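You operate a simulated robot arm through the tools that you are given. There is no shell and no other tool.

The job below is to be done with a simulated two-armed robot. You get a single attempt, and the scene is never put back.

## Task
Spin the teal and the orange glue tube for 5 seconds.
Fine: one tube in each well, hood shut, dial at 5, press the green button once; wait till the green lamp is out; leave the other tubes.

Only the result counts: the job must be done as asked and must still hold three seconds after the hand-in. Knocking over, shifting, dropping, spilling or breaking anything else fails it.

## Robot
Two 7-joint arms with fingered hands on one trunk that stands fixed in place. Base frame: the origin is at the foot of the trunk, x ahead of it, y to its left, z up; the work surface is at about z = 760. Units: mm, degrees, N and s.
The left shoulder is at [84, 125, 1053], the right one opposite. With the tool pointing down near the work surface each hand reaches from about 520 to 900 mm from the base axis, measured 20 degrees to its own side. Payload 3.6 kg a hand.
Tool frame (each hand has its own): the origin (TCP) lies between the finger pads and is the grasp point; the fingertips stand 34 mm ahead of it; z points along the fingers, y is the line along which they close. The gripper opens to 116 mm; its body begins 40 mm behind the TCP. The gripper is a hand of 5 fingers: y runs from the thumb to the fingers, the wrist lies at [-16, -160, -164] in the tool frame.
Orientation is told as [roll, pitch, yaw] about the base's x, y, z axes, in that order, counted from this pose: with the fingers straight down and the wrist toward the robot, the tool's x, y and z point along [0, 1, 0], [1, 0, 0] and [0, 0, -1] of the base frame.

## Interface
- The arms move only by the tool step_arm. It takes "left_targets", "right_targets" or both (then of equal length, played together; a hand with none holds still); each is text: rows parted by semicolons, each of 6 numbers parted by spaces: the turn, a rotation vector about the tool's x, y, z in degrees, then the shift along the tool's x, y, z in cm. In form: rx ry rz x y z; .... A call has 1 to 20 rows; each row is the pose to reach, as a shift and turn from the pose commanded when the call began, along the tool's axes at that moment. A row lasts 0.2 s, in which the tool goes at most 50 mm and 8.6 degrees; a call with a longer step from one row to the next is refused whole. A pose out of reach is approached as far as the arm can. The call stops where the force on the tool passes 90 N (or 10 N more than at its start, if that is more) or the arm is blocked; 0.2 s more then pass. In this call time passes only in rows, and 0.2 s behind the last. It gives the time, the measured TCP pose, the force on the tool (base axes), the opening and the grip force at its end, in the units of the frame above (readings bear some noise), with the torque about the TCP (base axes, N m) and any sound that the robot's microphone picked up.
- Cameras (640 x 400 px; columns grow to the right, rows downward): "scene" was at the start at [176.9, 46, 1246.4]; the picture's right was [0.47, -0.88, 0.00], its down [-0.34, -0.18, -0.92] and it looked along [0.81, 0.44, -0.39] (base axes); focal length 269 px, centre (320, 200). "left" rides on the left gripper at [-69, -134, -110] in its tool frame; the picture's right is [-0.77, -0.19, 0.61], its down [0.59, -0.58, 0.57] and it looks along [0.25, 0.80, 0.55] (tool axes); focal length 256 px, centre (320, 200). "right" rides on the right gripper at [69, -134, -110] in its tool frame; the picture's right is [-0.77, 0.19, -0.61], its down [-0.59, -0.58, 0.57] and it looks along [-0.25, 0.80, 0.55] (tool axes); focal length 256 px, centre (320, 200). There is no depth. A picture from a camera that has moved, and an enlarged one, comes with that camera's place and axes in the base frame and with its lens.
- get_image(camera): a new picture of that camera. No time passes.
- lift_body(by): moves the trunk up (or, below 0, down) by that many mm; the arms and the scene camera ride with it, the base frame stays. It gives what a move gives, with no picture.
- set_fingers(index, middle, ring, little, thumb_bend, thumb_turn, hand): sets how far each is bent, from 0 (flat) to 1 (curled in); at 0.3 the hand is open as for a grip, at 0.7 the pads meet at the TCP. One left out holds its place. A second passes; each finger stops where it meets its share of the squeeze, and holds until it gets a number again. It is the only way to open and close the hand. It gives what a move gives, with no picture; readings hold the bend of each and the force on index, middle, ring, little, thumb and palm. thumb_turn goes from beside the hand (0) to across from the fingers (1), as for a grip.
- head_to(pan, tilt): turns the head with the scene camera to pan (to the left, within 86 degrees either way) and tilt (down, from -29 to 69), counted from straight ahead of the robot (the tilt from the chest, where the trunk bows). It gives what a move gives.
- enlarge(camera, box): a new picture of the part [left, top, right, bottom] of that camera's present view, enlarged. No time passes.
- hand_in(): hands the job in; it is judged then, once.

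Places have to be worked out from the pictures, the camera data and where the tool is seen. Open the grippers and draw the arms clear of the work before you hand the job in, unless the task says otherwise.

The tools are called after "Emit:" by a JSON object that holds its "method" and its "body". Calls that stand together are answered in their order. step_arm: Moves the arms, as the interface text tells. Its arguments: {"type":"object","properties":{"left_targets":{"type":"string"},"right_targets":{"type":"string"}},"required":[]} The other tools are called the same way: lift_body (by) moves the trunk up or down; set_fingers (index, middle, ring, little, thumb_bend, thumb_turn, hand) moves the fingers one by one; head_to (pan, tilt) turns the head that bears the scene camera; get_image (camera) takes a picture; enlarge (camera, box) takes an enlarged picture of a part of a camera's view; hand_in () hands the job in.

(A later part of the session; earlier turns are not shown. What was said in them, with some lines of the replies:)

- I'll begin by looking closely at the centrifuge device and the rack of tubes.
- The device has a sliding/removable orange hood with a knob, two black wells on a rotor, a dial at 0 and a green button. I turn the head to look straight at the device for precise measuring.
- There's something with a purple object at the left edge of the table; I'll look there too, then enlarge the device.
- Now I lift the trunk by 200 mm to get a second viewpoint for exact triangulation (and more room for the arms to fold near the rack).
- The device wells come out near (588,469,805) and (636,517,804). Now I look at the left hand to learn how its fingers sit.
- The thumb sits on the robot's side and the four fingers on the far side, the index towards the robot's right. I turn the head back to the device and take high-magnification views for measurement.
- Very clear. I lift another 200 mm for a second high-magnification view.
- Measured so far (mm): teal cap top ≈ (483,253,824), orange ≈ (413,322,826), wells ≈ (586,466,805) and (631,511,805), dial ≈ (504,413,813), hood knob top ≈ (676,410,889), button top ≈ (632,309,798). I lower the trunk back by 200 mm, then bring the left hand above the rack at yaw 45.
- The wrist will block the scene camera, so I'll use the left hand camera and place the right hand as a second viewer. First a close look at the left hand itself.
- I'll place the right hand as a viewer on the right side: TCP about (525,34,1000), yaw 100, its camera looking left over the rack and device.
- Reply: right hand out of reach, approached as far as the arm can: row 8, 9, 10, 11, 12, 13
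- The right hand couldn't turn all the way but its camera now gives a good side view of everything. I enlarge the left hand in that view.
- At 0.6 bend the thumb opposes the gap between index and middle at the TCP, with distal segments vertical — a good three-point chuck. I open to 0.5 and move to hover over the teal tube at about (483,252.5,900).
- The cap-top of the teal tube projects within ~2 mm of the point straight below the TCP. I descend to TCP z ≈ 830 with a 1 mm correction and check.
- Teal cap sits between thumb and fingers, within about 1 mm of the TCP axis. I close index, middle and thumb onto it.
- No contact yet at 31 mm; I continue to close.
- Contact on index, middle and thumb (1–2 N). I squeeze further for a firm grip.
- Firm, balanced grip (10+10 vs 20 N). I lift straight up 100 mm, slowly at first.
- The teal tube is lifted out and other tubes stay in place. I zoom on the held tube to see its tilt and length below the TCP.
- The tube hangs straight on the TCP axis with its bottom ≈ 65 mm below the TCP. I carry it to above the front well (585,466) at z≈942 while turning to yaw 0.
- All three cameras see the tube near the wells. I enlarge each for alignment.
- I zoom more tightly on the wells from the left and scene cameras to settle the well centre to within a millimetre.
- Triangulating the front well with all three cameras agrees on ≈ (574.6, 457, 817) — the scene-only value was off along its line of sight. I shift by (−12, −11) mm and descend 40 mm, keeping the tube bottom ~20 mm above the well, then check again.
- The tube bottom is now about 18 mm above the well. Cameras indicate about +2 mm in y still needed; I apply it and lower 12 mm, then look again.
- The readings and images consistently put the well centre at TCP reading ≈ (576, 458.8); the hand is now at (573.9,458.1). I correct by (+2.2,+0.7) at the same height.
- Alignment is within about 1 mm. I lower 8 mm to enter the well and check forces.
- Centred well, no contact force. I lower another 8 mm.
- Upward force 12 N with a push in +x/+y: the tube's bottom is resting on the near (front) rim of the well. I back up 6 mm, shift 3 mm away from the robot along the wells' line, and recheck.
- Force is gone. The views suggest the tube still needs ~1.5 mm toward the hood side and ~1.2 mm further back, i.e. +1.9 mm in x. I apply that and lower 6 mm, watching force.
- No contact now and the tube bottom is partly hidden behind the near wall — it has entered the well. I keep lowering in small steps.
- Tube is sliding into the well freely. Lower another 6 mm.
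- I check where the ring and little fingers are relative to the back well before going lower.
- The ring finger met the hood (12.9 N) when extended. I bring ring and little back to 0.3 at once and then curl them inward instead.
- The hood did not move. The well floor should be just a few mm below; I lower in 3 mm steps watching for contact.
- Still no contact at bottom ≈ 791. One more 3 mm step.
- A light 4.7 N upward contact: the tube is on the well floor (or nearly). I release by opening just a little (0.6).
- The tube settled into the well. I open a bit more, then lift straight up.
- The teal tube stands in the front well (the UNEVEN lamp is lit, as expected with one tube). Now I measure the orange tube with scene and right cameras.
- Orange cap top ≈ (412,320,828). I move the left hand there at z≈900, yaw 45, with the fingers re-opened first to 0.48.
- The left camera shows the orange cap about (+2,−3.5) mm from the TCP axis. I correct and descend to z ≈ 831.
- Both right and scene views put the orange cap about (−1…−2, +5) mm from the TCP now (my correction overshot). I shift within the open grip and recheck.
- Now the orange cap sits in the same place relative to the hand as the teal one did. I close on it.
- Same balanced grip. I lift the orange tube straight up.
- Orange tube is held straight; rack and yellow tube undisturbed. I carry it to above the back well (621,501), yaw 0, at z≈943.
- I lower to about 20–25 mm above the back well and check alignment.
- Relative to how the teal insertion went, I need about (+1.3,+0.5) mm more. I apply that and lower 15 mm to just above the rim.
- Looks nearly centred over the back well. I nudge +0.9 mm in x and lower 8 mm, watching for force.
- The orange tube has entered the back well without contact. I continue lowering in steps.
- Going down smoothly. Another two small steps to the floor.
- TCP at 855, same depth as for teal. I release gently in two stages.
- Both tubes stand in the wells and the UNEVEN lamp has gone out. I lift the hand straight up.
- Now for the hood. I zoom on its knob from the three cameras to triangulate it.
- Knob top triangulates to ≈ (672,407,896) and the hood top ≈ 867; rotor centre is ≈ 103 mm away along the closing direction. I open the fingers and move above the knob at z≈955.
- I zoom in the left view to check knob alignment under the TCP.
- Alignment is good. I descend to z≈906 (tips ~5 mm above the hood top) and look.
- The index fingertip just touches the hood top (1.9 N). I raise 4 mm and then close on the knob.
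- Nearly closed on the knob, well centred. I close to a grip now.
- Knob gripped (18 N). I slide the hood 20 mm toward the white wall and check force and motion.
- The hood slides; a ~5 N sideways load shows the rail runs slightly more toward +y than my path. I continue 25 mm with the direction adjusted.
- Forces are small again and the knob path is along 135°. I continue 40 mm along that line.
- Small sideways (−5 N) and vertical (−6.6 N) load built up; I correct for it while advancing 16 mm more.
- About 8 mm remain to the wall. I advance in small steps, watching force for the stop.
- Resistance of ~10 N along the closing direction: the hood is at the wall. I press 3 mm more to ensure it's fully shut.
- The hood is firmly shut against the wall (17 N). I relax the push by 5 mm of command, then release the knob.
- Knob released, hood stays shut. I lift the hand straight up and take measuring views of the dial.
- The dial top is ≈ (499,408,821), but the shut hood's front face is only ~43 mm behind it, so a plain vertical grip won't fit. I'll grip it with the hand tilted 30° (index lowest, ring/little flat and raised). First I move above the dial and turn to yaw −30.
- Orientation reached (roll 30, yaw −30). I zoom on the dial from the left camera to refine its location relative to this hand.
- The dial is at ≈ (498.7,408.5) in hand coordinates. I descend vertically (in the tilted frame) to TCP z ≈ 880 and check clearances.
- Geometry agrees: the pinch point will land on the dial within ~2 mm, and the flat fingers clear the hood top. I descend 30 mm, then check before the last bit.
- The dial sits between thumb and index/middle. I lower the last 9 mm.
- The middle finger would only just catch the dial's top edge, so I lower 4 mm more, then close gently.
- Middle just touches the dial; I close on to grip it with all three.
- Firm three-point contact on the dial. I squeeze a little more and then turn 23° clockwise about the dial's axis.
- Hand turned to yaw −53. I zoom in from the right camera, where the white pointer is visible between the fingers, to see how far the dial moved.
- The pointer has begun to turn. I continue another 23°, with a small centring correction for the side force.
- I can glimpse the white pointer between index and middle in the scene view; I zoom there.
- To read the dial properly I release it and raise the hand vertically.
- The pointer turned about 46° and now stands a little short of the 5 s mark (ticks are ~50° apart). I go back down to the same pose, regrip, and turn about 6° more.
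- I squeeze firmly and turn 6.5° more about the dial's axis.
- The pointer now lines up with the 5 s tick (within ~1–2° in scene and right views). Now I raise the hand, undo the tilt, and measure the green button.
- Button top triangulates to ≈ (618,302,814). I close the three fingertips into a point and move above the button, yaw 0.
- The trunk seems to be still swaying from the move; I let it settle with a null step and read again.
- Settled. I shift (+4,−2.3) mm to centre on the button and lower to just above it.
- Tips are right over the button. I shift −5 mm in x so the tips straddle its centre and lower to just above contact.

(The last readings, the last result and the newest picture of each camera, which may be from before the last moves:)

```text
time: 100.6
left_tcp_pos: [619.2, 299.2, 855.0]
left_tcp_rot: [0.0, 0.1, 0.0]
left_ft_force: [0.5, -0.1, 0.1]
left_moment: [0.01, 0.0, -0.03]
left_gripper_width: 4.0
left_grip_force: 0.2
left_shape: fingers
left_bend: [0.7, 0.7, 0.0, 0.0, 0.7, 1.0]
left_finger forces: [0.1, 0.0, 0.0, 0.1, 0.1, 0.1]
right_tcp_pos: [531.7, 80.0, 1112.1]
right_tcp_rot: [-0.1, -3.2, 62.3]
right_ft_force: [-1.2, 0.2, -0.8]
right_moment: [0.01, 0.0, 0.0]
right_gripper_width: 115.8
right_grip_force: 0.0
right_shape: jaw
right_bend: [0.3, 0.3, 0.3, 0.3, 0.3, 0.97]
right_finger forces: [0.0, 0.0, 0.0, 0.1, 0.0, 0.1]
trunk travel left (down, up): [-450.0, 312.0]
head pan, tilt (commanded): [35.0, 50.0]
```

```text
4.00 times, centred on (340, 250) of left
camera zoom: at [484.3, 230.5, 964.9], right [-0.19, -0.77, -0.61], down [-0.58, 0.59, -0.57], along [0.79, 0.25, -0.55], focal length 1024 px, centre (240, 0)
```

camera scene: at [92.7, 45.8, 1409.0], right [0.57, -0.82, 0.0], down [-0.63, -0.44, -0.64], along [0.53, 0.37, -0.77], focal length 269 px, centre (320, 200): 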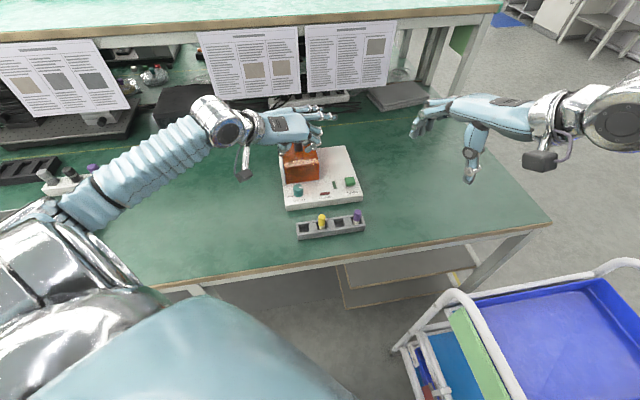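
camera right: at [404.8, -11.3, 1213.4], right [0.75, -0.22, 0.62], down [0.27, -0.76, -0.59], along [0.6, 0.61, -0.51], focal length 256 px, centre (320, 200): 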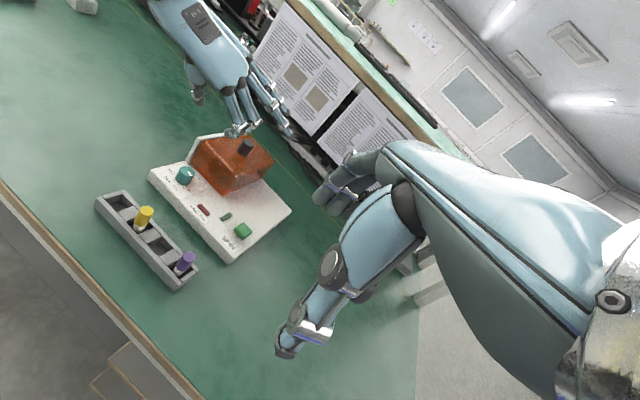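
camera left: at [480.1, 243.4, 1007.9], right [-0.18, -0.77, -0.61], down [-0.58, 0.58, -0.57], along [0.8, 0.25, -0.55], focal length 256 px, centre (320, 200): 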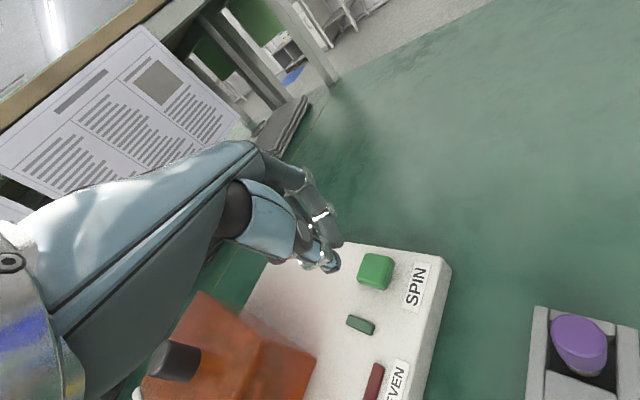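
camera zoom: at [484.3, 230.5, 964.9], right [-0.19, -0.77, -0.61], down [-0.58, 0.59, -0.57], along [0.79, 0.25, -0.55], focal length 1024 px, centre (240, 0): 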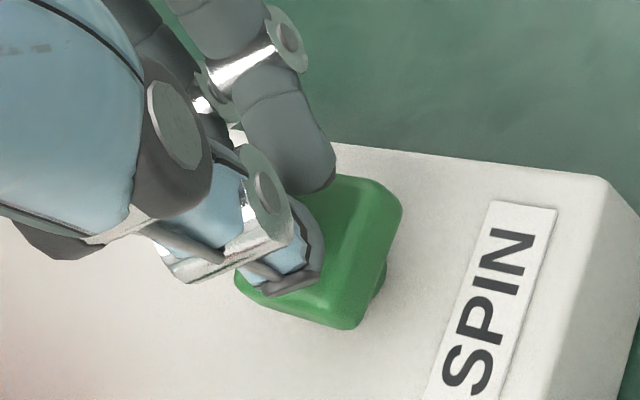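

The fingertips are centred over the button, a few mm above it. I press down in small steps, watching force and the lamp.

Emit:
{"method": "step_arm", "body": {"left_targets": "0 0 0 0 0 0.2; 0 0 0 0 0 0.4; 0 0 0 0 0 0.6"}}

Emit:
{"method": "enlarge", "body": {"camera": "right", "box": [205, 180, 275, 250]}}

```text
time: 101.4
left_tcp_pos: [618.6, 299.3, 848.3]
left_tcp_rot: [0.1, 0.0, -0.2]
left_ft_force: [-0.5, -0.1, 0.4]
left_moment: [-0.01, 0.01, 0.01]
left_gripper_width: 3.8
left_grip_force: 0.0
left_shape: fingers
left_bend: [0.7, 0.7, 0.0, 0.0, 0.7, 1.0]
left_finger forces: [0.1, 0.1, 0.0, 0.0, 0.0, 0.1]
right_tcp_pos: [532.2, 80.2, 1111.4]
right_tcp_rot: [-0.2, -3.2, 62.3]
right_ft_force: [-0.4, 0.9, 0.3]
right_moment: [0.02, 0.0, 0.0]
right_gripper_width: 116.1
right_grip_force: 0.1
right_shape: jaw
right_bend: [0.3, 0.3, 0.3, 0.3, 0.3, 0.97]
right_finger forces: [0.0, 0.1, 0.1, 0.0, 0.1, 0.1]
trunk travel left (down, up): [-450.0, 312.0]
head pan, tilt (commanded): [35.0, 50.0]
```

```text
5.71 times, centred on (240, 215) of right
camera zoom: at [405.0, -11.2, 1213.3], right [0.75, -0.22, 0.62], down [0.27, -0.76, -0.59], along [0.6, 0.61, -0.51], focal length 1463 px, centre (777, 114)
```

zoom: 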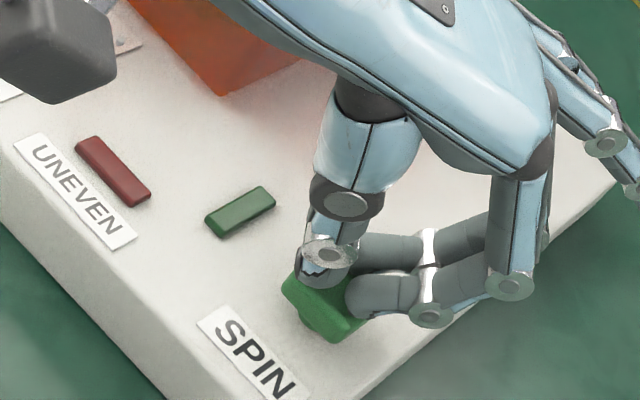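

No contact yet at 848. I continue 3 mm at a time.

Emit:
{"method": "step_arm", "body": {"left_targets": "0 0 0 0 0 0.15; 0 0 0 0 0 0.3"}}

Emit:
{"method": "enlarge", "body": {"camera": "right", "box": [205, 180, 275, 250]}}

```text
time: 102.0
left_tcp_pos: [619.7, 299.3, 846.7]
left_tcp_rot: [0.0, 0.0, -0.2]
left_ft_force: [-0.1, -0.3, 0.8]
left_moment: [0.0, 0.03, -0.02]
left_gripper_width: 3.6
left_grip_force: 0.4
left_shape: fingers
left_bend: [0.7, 0.7, 0.0, 0.0, 0.7, 1.0]
left_finger forces: [0.7, 0.1, 0.0, 0.1, 0.5, 0.1]
right_tcp_pos: [530.8, 81.0, 1111.8]
right_tcp_rot: [-0.2, -3.3, 62.2]
right_ft_force: [0.6, -0.1, 0.4]
right_moment: [0.01, -0.01, 0.0]
right_gripper_width: 116.0
right_grip_force: 0.0
right_shape: jaw
right_bend: [0.3, 0.3, 0.3, 0.3, 0.3, 0.97]
right_finger forces: [0.1, 0.0, 0.0, 0.0, 0.0, 0.0]
trunk travel left (down, up): [-450.0, 312.0]
head pan, tilt (commanded): [35.0, 50.0]
```

```text
5.71 times, centred on (240, 215) of right
camera zoom: at [404.9, -11.4, 1213.4], right [0.75, -0.22, 0.62], down [0.27, -0.76, -0.59], along [0.6, 0.61, -0.51], focal length 1463 px, centre (777, 114)
```

zoom: 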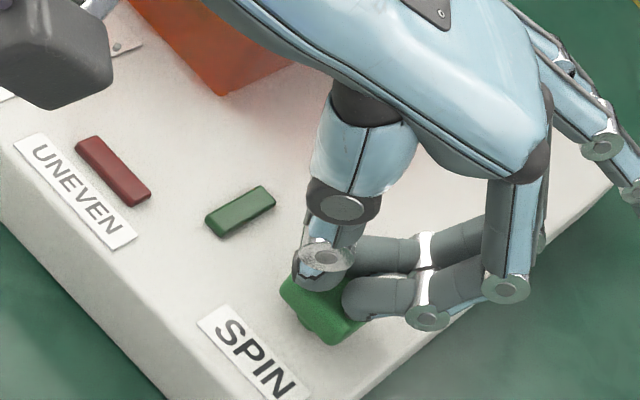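

First light contact on both thumb and index (0.5–0.7 N). I press further, 3 mm.

Emit:
{"method": "step_arm", "body": {"left_targets": "0 0 0 0 0 0.15; 0 0 0 0 0 0.3"}}

Emit:
{"method": "enlarge", "body": {"camera": "right", "box": [205, 180, 275, 250]}}

```text
time: 102.6
left_tcp_pos: [617.0, 299.7, 844.1]
left_tcp_rot: [0.0, 0.0, -0.1]
left_ft_force: [0.4, -0.9, 2.9]
left_moment: [0.01, 0.01, 0.0]
left_gripper_width: 3.8
left_grip_force: 1.3
left_shape: fingers
left_bend: [0.7, 0.7, 0.0, 0.0, 0.7, 1.0]
left_finger forces: [1.9, 0.1, 0.0, 0.0, 0.6, 0.0]
right_tcp_pos: [530.9, 78.9, 1111.2]
right_tcp_rot: [-0.2, -3.3, 62.4]
right_ft_force: [0.7, -0.3, -0.3]
right_moment: [-0.03, 0.02, 0.0]
right_gripper_width: 116.1
right_grip_force: 0.0
right_shape: jaw
right_bend: [0.3, 0.3, 0.3, 0.3, 0.3, 0.97]
right_finger forces: [0.0, 0.0, 0.0, 0.0, 0.1, 0.0]
trunk travel left (down, up): [-450.0, 312.0]
head pan, tilt (commanded): [35.0, 50.0]
```

```text
5.71 times, centred on (240, 215) of right
camera zoom: at [404.8, -11.4, 1213.4], right [0.75, -0.22, 0.62], down [0.27, -0.76, -0.59], along [0.6, 0.61, -0.51], focal length 1463 px, centre (777, 114)
```

zoom: 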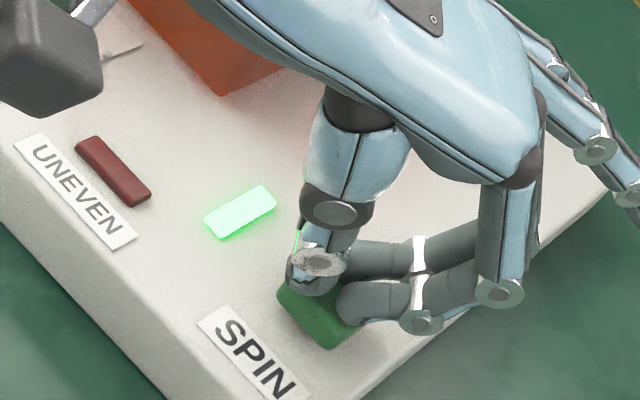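

The green lamp is lit: the press registered once. I now lift straight off the button.

Emit:
{"method": "step_arm", "body": {"left_targets": "0 0 0 0 0 -1; 0 0 0 0 0 -3; 0 0 0 0 0 -6; 0 0 0 0 0 -10"}}

Emit:
{"method": "enlarge", "body": {"camera": "right", "box": [140, 120, 300, 270]}}

```text
time: 103.6
left_tcp_pos: [617.0, 301.7, 944.1]
left_tcp_rot: [0.0, 0.1, 0.1]
left_ft_force: [-0.6, 0.4, 0.0]
left_moment: [0.0, -0.01, -0.02]
left_gripper_width: 3.4
left_grip_force: 0.1
left_shape: fingers
left_bend: [0.7, 0.7, 0.0, 0.0, 0.7, 1.0]
left_finger forces: [0.1, 0.0, 0.1, 0.0, 0.0, 0.1]
right_tcp_pos: [531.3, 79.5, 1111.7]
right_tcp_rot: [-0.2, -3.2, 62.2]
right_ft_force: [-0.8, 0.0, -0.4]
right_moment: [-0.02, -0.02, 0.02]
right_gripper_width: 115.7
right_grip_force: 0.1
right_shape: jaw
right_bend: [0.3, 0.3, 0.3, 0.3, 0.3, 0.97]
right_finger forces: [0.1, 0.0, 0.0, 0.0, 0.0, 0.0]
trunk travel left (down, up): [-450.0, 312.0]
head pan, tilt (commanded): [35.0, 50.0]
```

```text
2.67 times, centred on (220, 195) of right
camera zoom: at [404.5, -11.3, 1213.6], right [0.75, -0.22, 0.62], down [0.27, -0.76, -0.59], along [0.6, 0.62, -0.51], focal length 683 px, centre (587, 213)
```

zoom: 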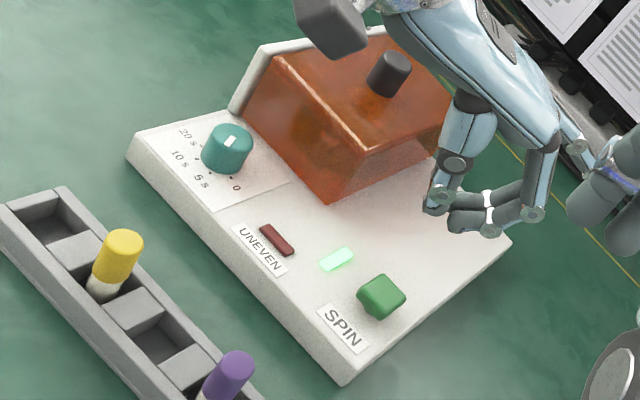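

The spin is running (green lamp on, UNEVEN off). Meanwhile I open the hand and draw the left arm up and clear.

Emit:
{"method": "step_arm", "body": {"left_targets": "0 0 0 0 -1 -3; 0 0 0 0 -2 -6; 0 0 0 0.5 -3 -9; 0 0 0 1 -4 -12; 0 0 0 2 -5 -15; 0 0 0 3 -6 -18"}}

Emit:
{"method": "set_fingers", "body": {"hand": "left", "index": 0.3, "middle": 0.3, "ring": 0.3, "little": 0.3, "thumb_bend": 0.3}}

Emit:
{"method": "enlarge", "body": {"camera": "scene", "box": [270, 120, 370, 240]}}

Emit:
{"method": "enlarge", "body": {"camera": "right", "box": [140, 120, 300, 270]}}

```text
time: 105.0
left_tcp_pos: [558.2, 330.5, 1125.2]
left_tcp_rot: [0.0, 0.1, 0.0]
left_ft_force: [-1.4, 0.1, -0.3]
left_moment: [0.0, 0.03, -0.01]
left_gripper_width: 3.6
left_grip_force: 0.0
left_shape: fingers
left_bend: [0.7, 0.7, 0.0, 0.0, 0.7, 1.0]
left_finger forces: [0.1, 0.0, 0.1, 0.1, 0.0, 0.0]
right_tcp_pos: [531.9, 80.6, 1111.4]
right_tcp_rot: [-0.2, -3.2, 62.3]
right_ft_force: [0.0, -0.5, 1.0]
right_moment: [-0.02, 0.01, 0.02]
right_gripper_width: 115.8
right_grip_force: 0.0
right_shape: jaw
right_bend: [0.3, 0.3, 0.3, 0.3, 0.3, 0.97]
right_finger forces: [0.0, 0.0, 0.0, 0.0, 0.0, 0.0]
trunk travel left (down, up): [-450.0, 312.0]
head pan, tilt (commanded): [35.0, 50.0]
```

```text
time: 106.0
left_tcp_pos: [558.7, 330.7, 1125.5]
left_tcp_rot: [0.0, 0.0, -0.1]
left_ft_force: [0.3, -0.6, 0.0]
left_moment: [0.0, 0.03, -0.02]
left_gripper_width: 117.1
left_grip_force: 0.1
left_shape: fingers
left_bend: [0.3, 0.3, 0.3, 0.3, 0.3, 0.97]
left_finger forces: [0.0, 0.0, 0.0, 0.0, 0.0, 0.1]
right_tcp_pos: [531.5, 80.9, 1110.9]
right_tcp_rot: [-0.2, -3.2, 62.3]
right_ft_force: [0.2, -0.3, -0.7]
right_moment: [0.0, 0.03, 0.0]
right_gripper_width: 115.6
right_grip_force: 0.1
right_shape: jaw
right_bend: [0.3, 0.3, 0.3, 0.3, 0.3, 0.97]
right_finger forces: [0.0, 0.1, 0.0, 0.0, 0.1, 0.1]
trunk travel left (down, up): [-450.0, 312.0]
head pan, tilt (commanded): [35.0, 50.0]
```

```text
3.33 times, centred on (320, 180) of scene
camera zoom: at [93.0, 45.8, 1409.0], right [0.57, -0.82, 0.0], down [-0.63, -0.44, -0.64], along [0.53, 0.37, -0.77], focal length 896 px, centre (320, 267)
```

zoom: 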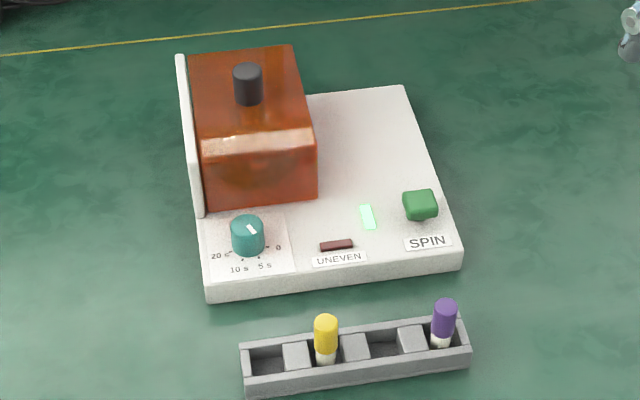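

```text
2.67 times, centred on (220, 195) of right
camera zoom: at [405.0, -11.3, 1213.3], right [0.75, -0.22, 0.62], down [0.27, -0.76, -0.59], along [0.6, 0.61, -0.51], focal length 683 px, centre (587, 213)
```

zoom: 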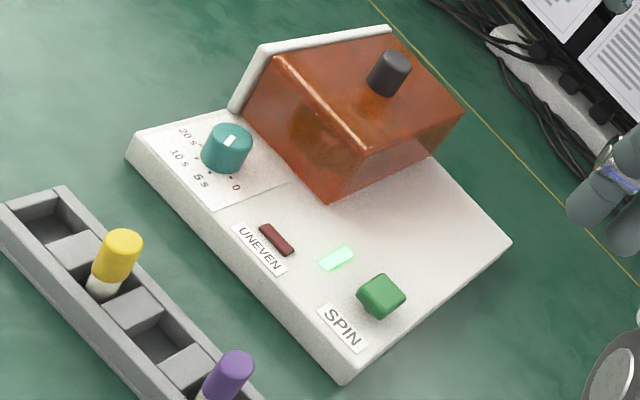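

The lamp is still on at t = 106. I wait with null steps and check again.

Emit:
{"method": "step_arm", "body": {"left_targets": "0 0 0 0 0 0; 0 0 0 0 0 0; 0 0 0 0 0 0; 0 0 0 0 0 0; 0 0 0 0 0 0"}}

Emit:
{"method": "enlarge", "body": {"camera": "scene", "box": [320, 165, 370, 205]}}

Emit:
{"method": "step_arm", "body": {"left_targets": "0 0 0 0 0 0; 0 0 0 0 0 0; 0 0 0 0 0 0"}}

Emit:
{"method": "enlarge", "body": {"camera": "scene", "box": [270, 120, 370, 240]}}

```text
time: 107.2
left_tcp_pos: [559.0, 330.4, 1124.4]
left_tcp_rot: [-0.1, 0.0, 0.0]
left_ft_force: [0.0, -0.7, 0.0]
left_moment: [0.02, -0.02, 0.01]
left_gripper_width: 117.2
left_grip_force: 0.0
left_shape: fingers
left_bend: [0.3, 0.3, 0.3, 0.3, 0.3, 0.97]
left_finger forces: [0.0, 0.1, 0.1, 0.1, 0.0, 0.1]
right_tcp_pos: [532.8, 79.8, 1111.3]
right_tcp_rot: [-0.2, -3.1, 62.3]
right_ft_force: [0.3, -0.5, -0.1]
right_moment: [-0.02, 0.01, 0.01]
right_gripper_width: 115.9
right_grip_force: 0.0
right_shape: jaw
right_bend: [0.3, 0.3, 0.3, 0.3, 0.3, 0.97]
right_finger forces: [0.1, 0.0, 0.0, 0.0, 0.1, 0.0]
trunk travel left (down, up): [-450.0, 312.0]
head pan, tilt (commanded): [35.0, 50.0]
```

```text
10.00 times, centred on (345, 185) of scene
camera zoom: at [92.9, 45.9, 1409.0], right [0.57, -0.82, 0.0], down [-0.63, -0.44, -0.64], along [0.53, 0.37, -0.77], focal length 2687 px, centre (70, 350)
```

zoom: 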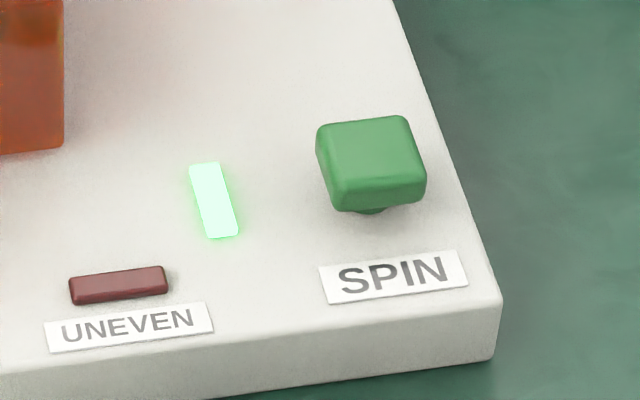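

```text
time: 108.0
left_tcp_pos: [558.3, 330.5, 1124.1]
left_tcp_rot: [0.1, 0.0, 0.0]
left_ft_force: [-0.4, 0.0, 0.1]
left_moment: [0.0, -0.01, -0.01]
left_gripper_width: 117.3
left_grip_force: 0.2
left_shape: fingers
left_bend: [0.3, 0.3, 0.3, 0.3, 0.3, 0.97]
left_finger forces: [0.0, 0.1, 0.0, 0.0, 0.0, 0.0]
right_tcp_pos: [531.6, 79.8, 1112.3]
right_tcp_rot: [-0.3, -3.3, 62.3]
right_ft_force: [-0.9, -0.6, -0.4]
right_moment: [0.02, -0.01, 0.0]
right_gripper_width: 115.9
right_grip_force: 0.0
right_shape: jaw
right_bend: [0.3, 0.3, 0.3, 0.3, 0.3, 0.97]
right_finger forces: [0.1, 0.0, 0.0, 0.1, 0.1, 0.0]
trunk travel left (down, up): [-450.0, 312.0]
head pan, tilt (commanded): [35.0, 50.0]
```

```text
3.33 times, centred on (320, 180) of scene
camera zoom: at [92.9, 45.9, 1409.0], right [0.57, -0.82, 0.0], down [-0.63, -0.44, -0.64], along [0.53, 0.37, -0.77], focal length 896 px, centre (320, 267)
```

zoom: 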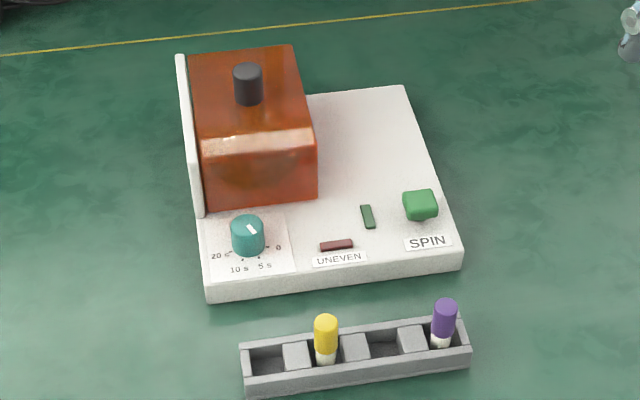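

The green lamp went out after ~5 s; hood shut, dial at 5, UNEVEN off, other tubes in place. I draw the left arm well clear, then take a last look.

Emit:
{"method": "step_arm", "body": {"left_targets": "0 0 0 1.3 -1.8 -2.3; 0 0 0 2.9 -3.9 -5.1; 0 0 0 4.7 -6.3 -8.2; 0 0 0 6.5 -8.8 -11.4; 0 0 0 8.3 -11.2 -14.6; 0 0 0 10.1 -13.6 -17.7; 0 0 0 11.9 -16 -20.8; 0 0 0 13.1 -17.6 -22.9; 0 0 0 13.1 -17.6 -22.9; 0 0 0 13.1 -17.6 -22.9"}}

Emit:
{"method": "get_image", "body": {"camera": "scene"}}

Emit:
{"method": "enlarge", "body": {"camera": "scene", "box": [285, 175, 325, 207]}}

Emit:
{"method": "enlarge", "body": {"camera": "right", "box": [80, 110, 300, 310]}}

```text
time: 110.2
left_tcp_pos: [381.5, 464.0, 1352.4]
left_tcp_rot: [-0.1, 0.0, 0.0]
left_ft_force: [-0.3, 0.6, -0.6]
left_moment: [0.0, 0.0, -0.01]
left_gripper_width: 117.7
left_grip_force: 0.0
left_shape: fingers
left_bend: [0.3, 0.3, 0.3, 0.3, 0.3, 0.97]
left_finger forces: [0.0, 0.1, 0.1, 0.0, 0.0, 0.0]
right_tcp_pos: [532.7, 80.3, 1112.3]
right_tcp_rot: [-0.1, -3.1, 62.3]
right_ft_force: [0.2, -0.3, -0.2]
right_moment: [-0.02, 0.0, -0.02]
right_gripper_width: 115.8
right_grip_force: 0.0
right_shape: jaw
right_bend: [0.3, 0.3, 0.3, 0.3, 0.3, 0.97]
right_finger forces: [0.1, 0.0, 0.1, 0.1, 0.0, 0.0]
trunk travel left (down, up): [-450.0, 312.0]
head pan, tilt (commanded): [35.0, 50.0]
```

```text
taken
camera scene: at [92.7, 45.9, 1409.0], right [0.57, -0.82, 0.0], down [-0.63, -0.44, -0.64], along [0.53, 0.37, -0.77], focal length 269 px, centre (320, 200)
```

scene: 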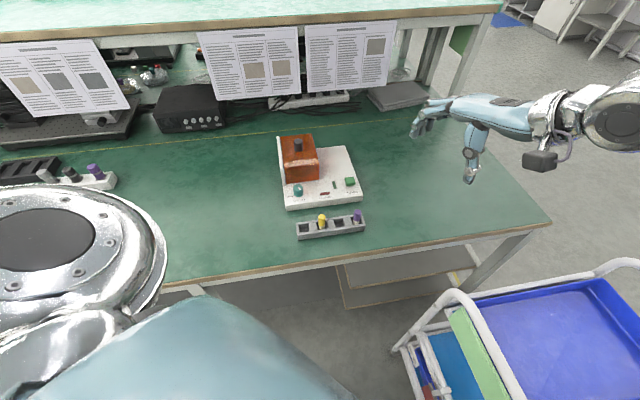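

```text
12.50 times, centred on (305, 191) of scene
camera zoom: at [92.7, 45.9, 1409.0], right [0.57, -0.82, 0.0], down [-0.63, -0.44, -0.64], along [0.53, 0.37, -0.77], focal length 3359 px, centre (508, 312)
```

zoom: 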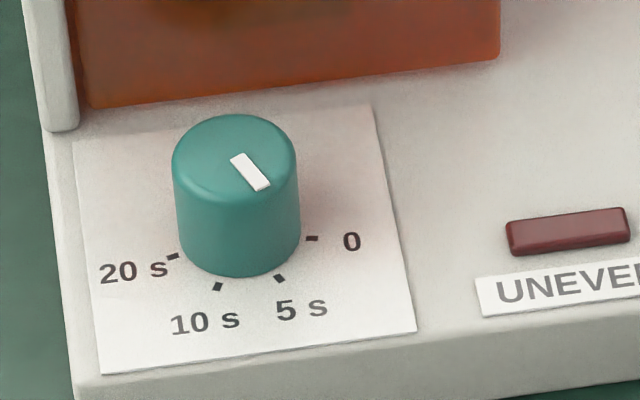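

```text
2.00 times, centred on (190, 210) of right
camera zoom: at [404.7, -11.2, 1213.4], right [0.75, -0.22, 0.62], down [0.27, -0.76, -0.59], along [0.6, 0.61, -0.51], focal length 512 px, centre (580, 180)
```

zoom: 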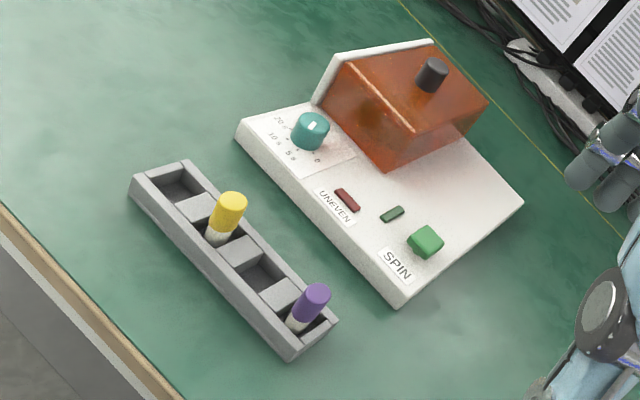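

Everything checks out. The lamp is out, the hood is shut, the dial is at 5, both tubes are in the wells under the hood, and the yellow and purple tubes are untouched. Both hands are open and clear, so I hand the job in.

Emit:
{"method": "hand_in", "body": {}}

```text
The job is handed in.
```

The teal and orange tubes were spun for 5 seconds, and the job is handed in. I have not seen the judge's result.

- **Tubes:** teal is in the front well and orange in the back one. The UNEVEN lamp went out once both were seated and stayed out.
- **Hood:** shut against the white wall, with the tubes under it.
- **Dial:** turned to 5 s. I read the pointer as within about 2° of the mark.
- **Button:** pressed once. The green lamp lit at about 102.5 s and was out by 108 s, which fits the 5 s setting.
- **Other tubes:** yellow and purple still stand in the rack.

Two contacts happened along the way. While lowering the teal tube it briefly rested on the near rim of its well, at about 12 N, so I backed off and re-centred it. Later one finger pressed the side of the open hood with about 13 N. The camera views showed no change in the hood's position afterwards.

Both hands are open. The left arm is back near its starting position, and the right hand is well above the table.
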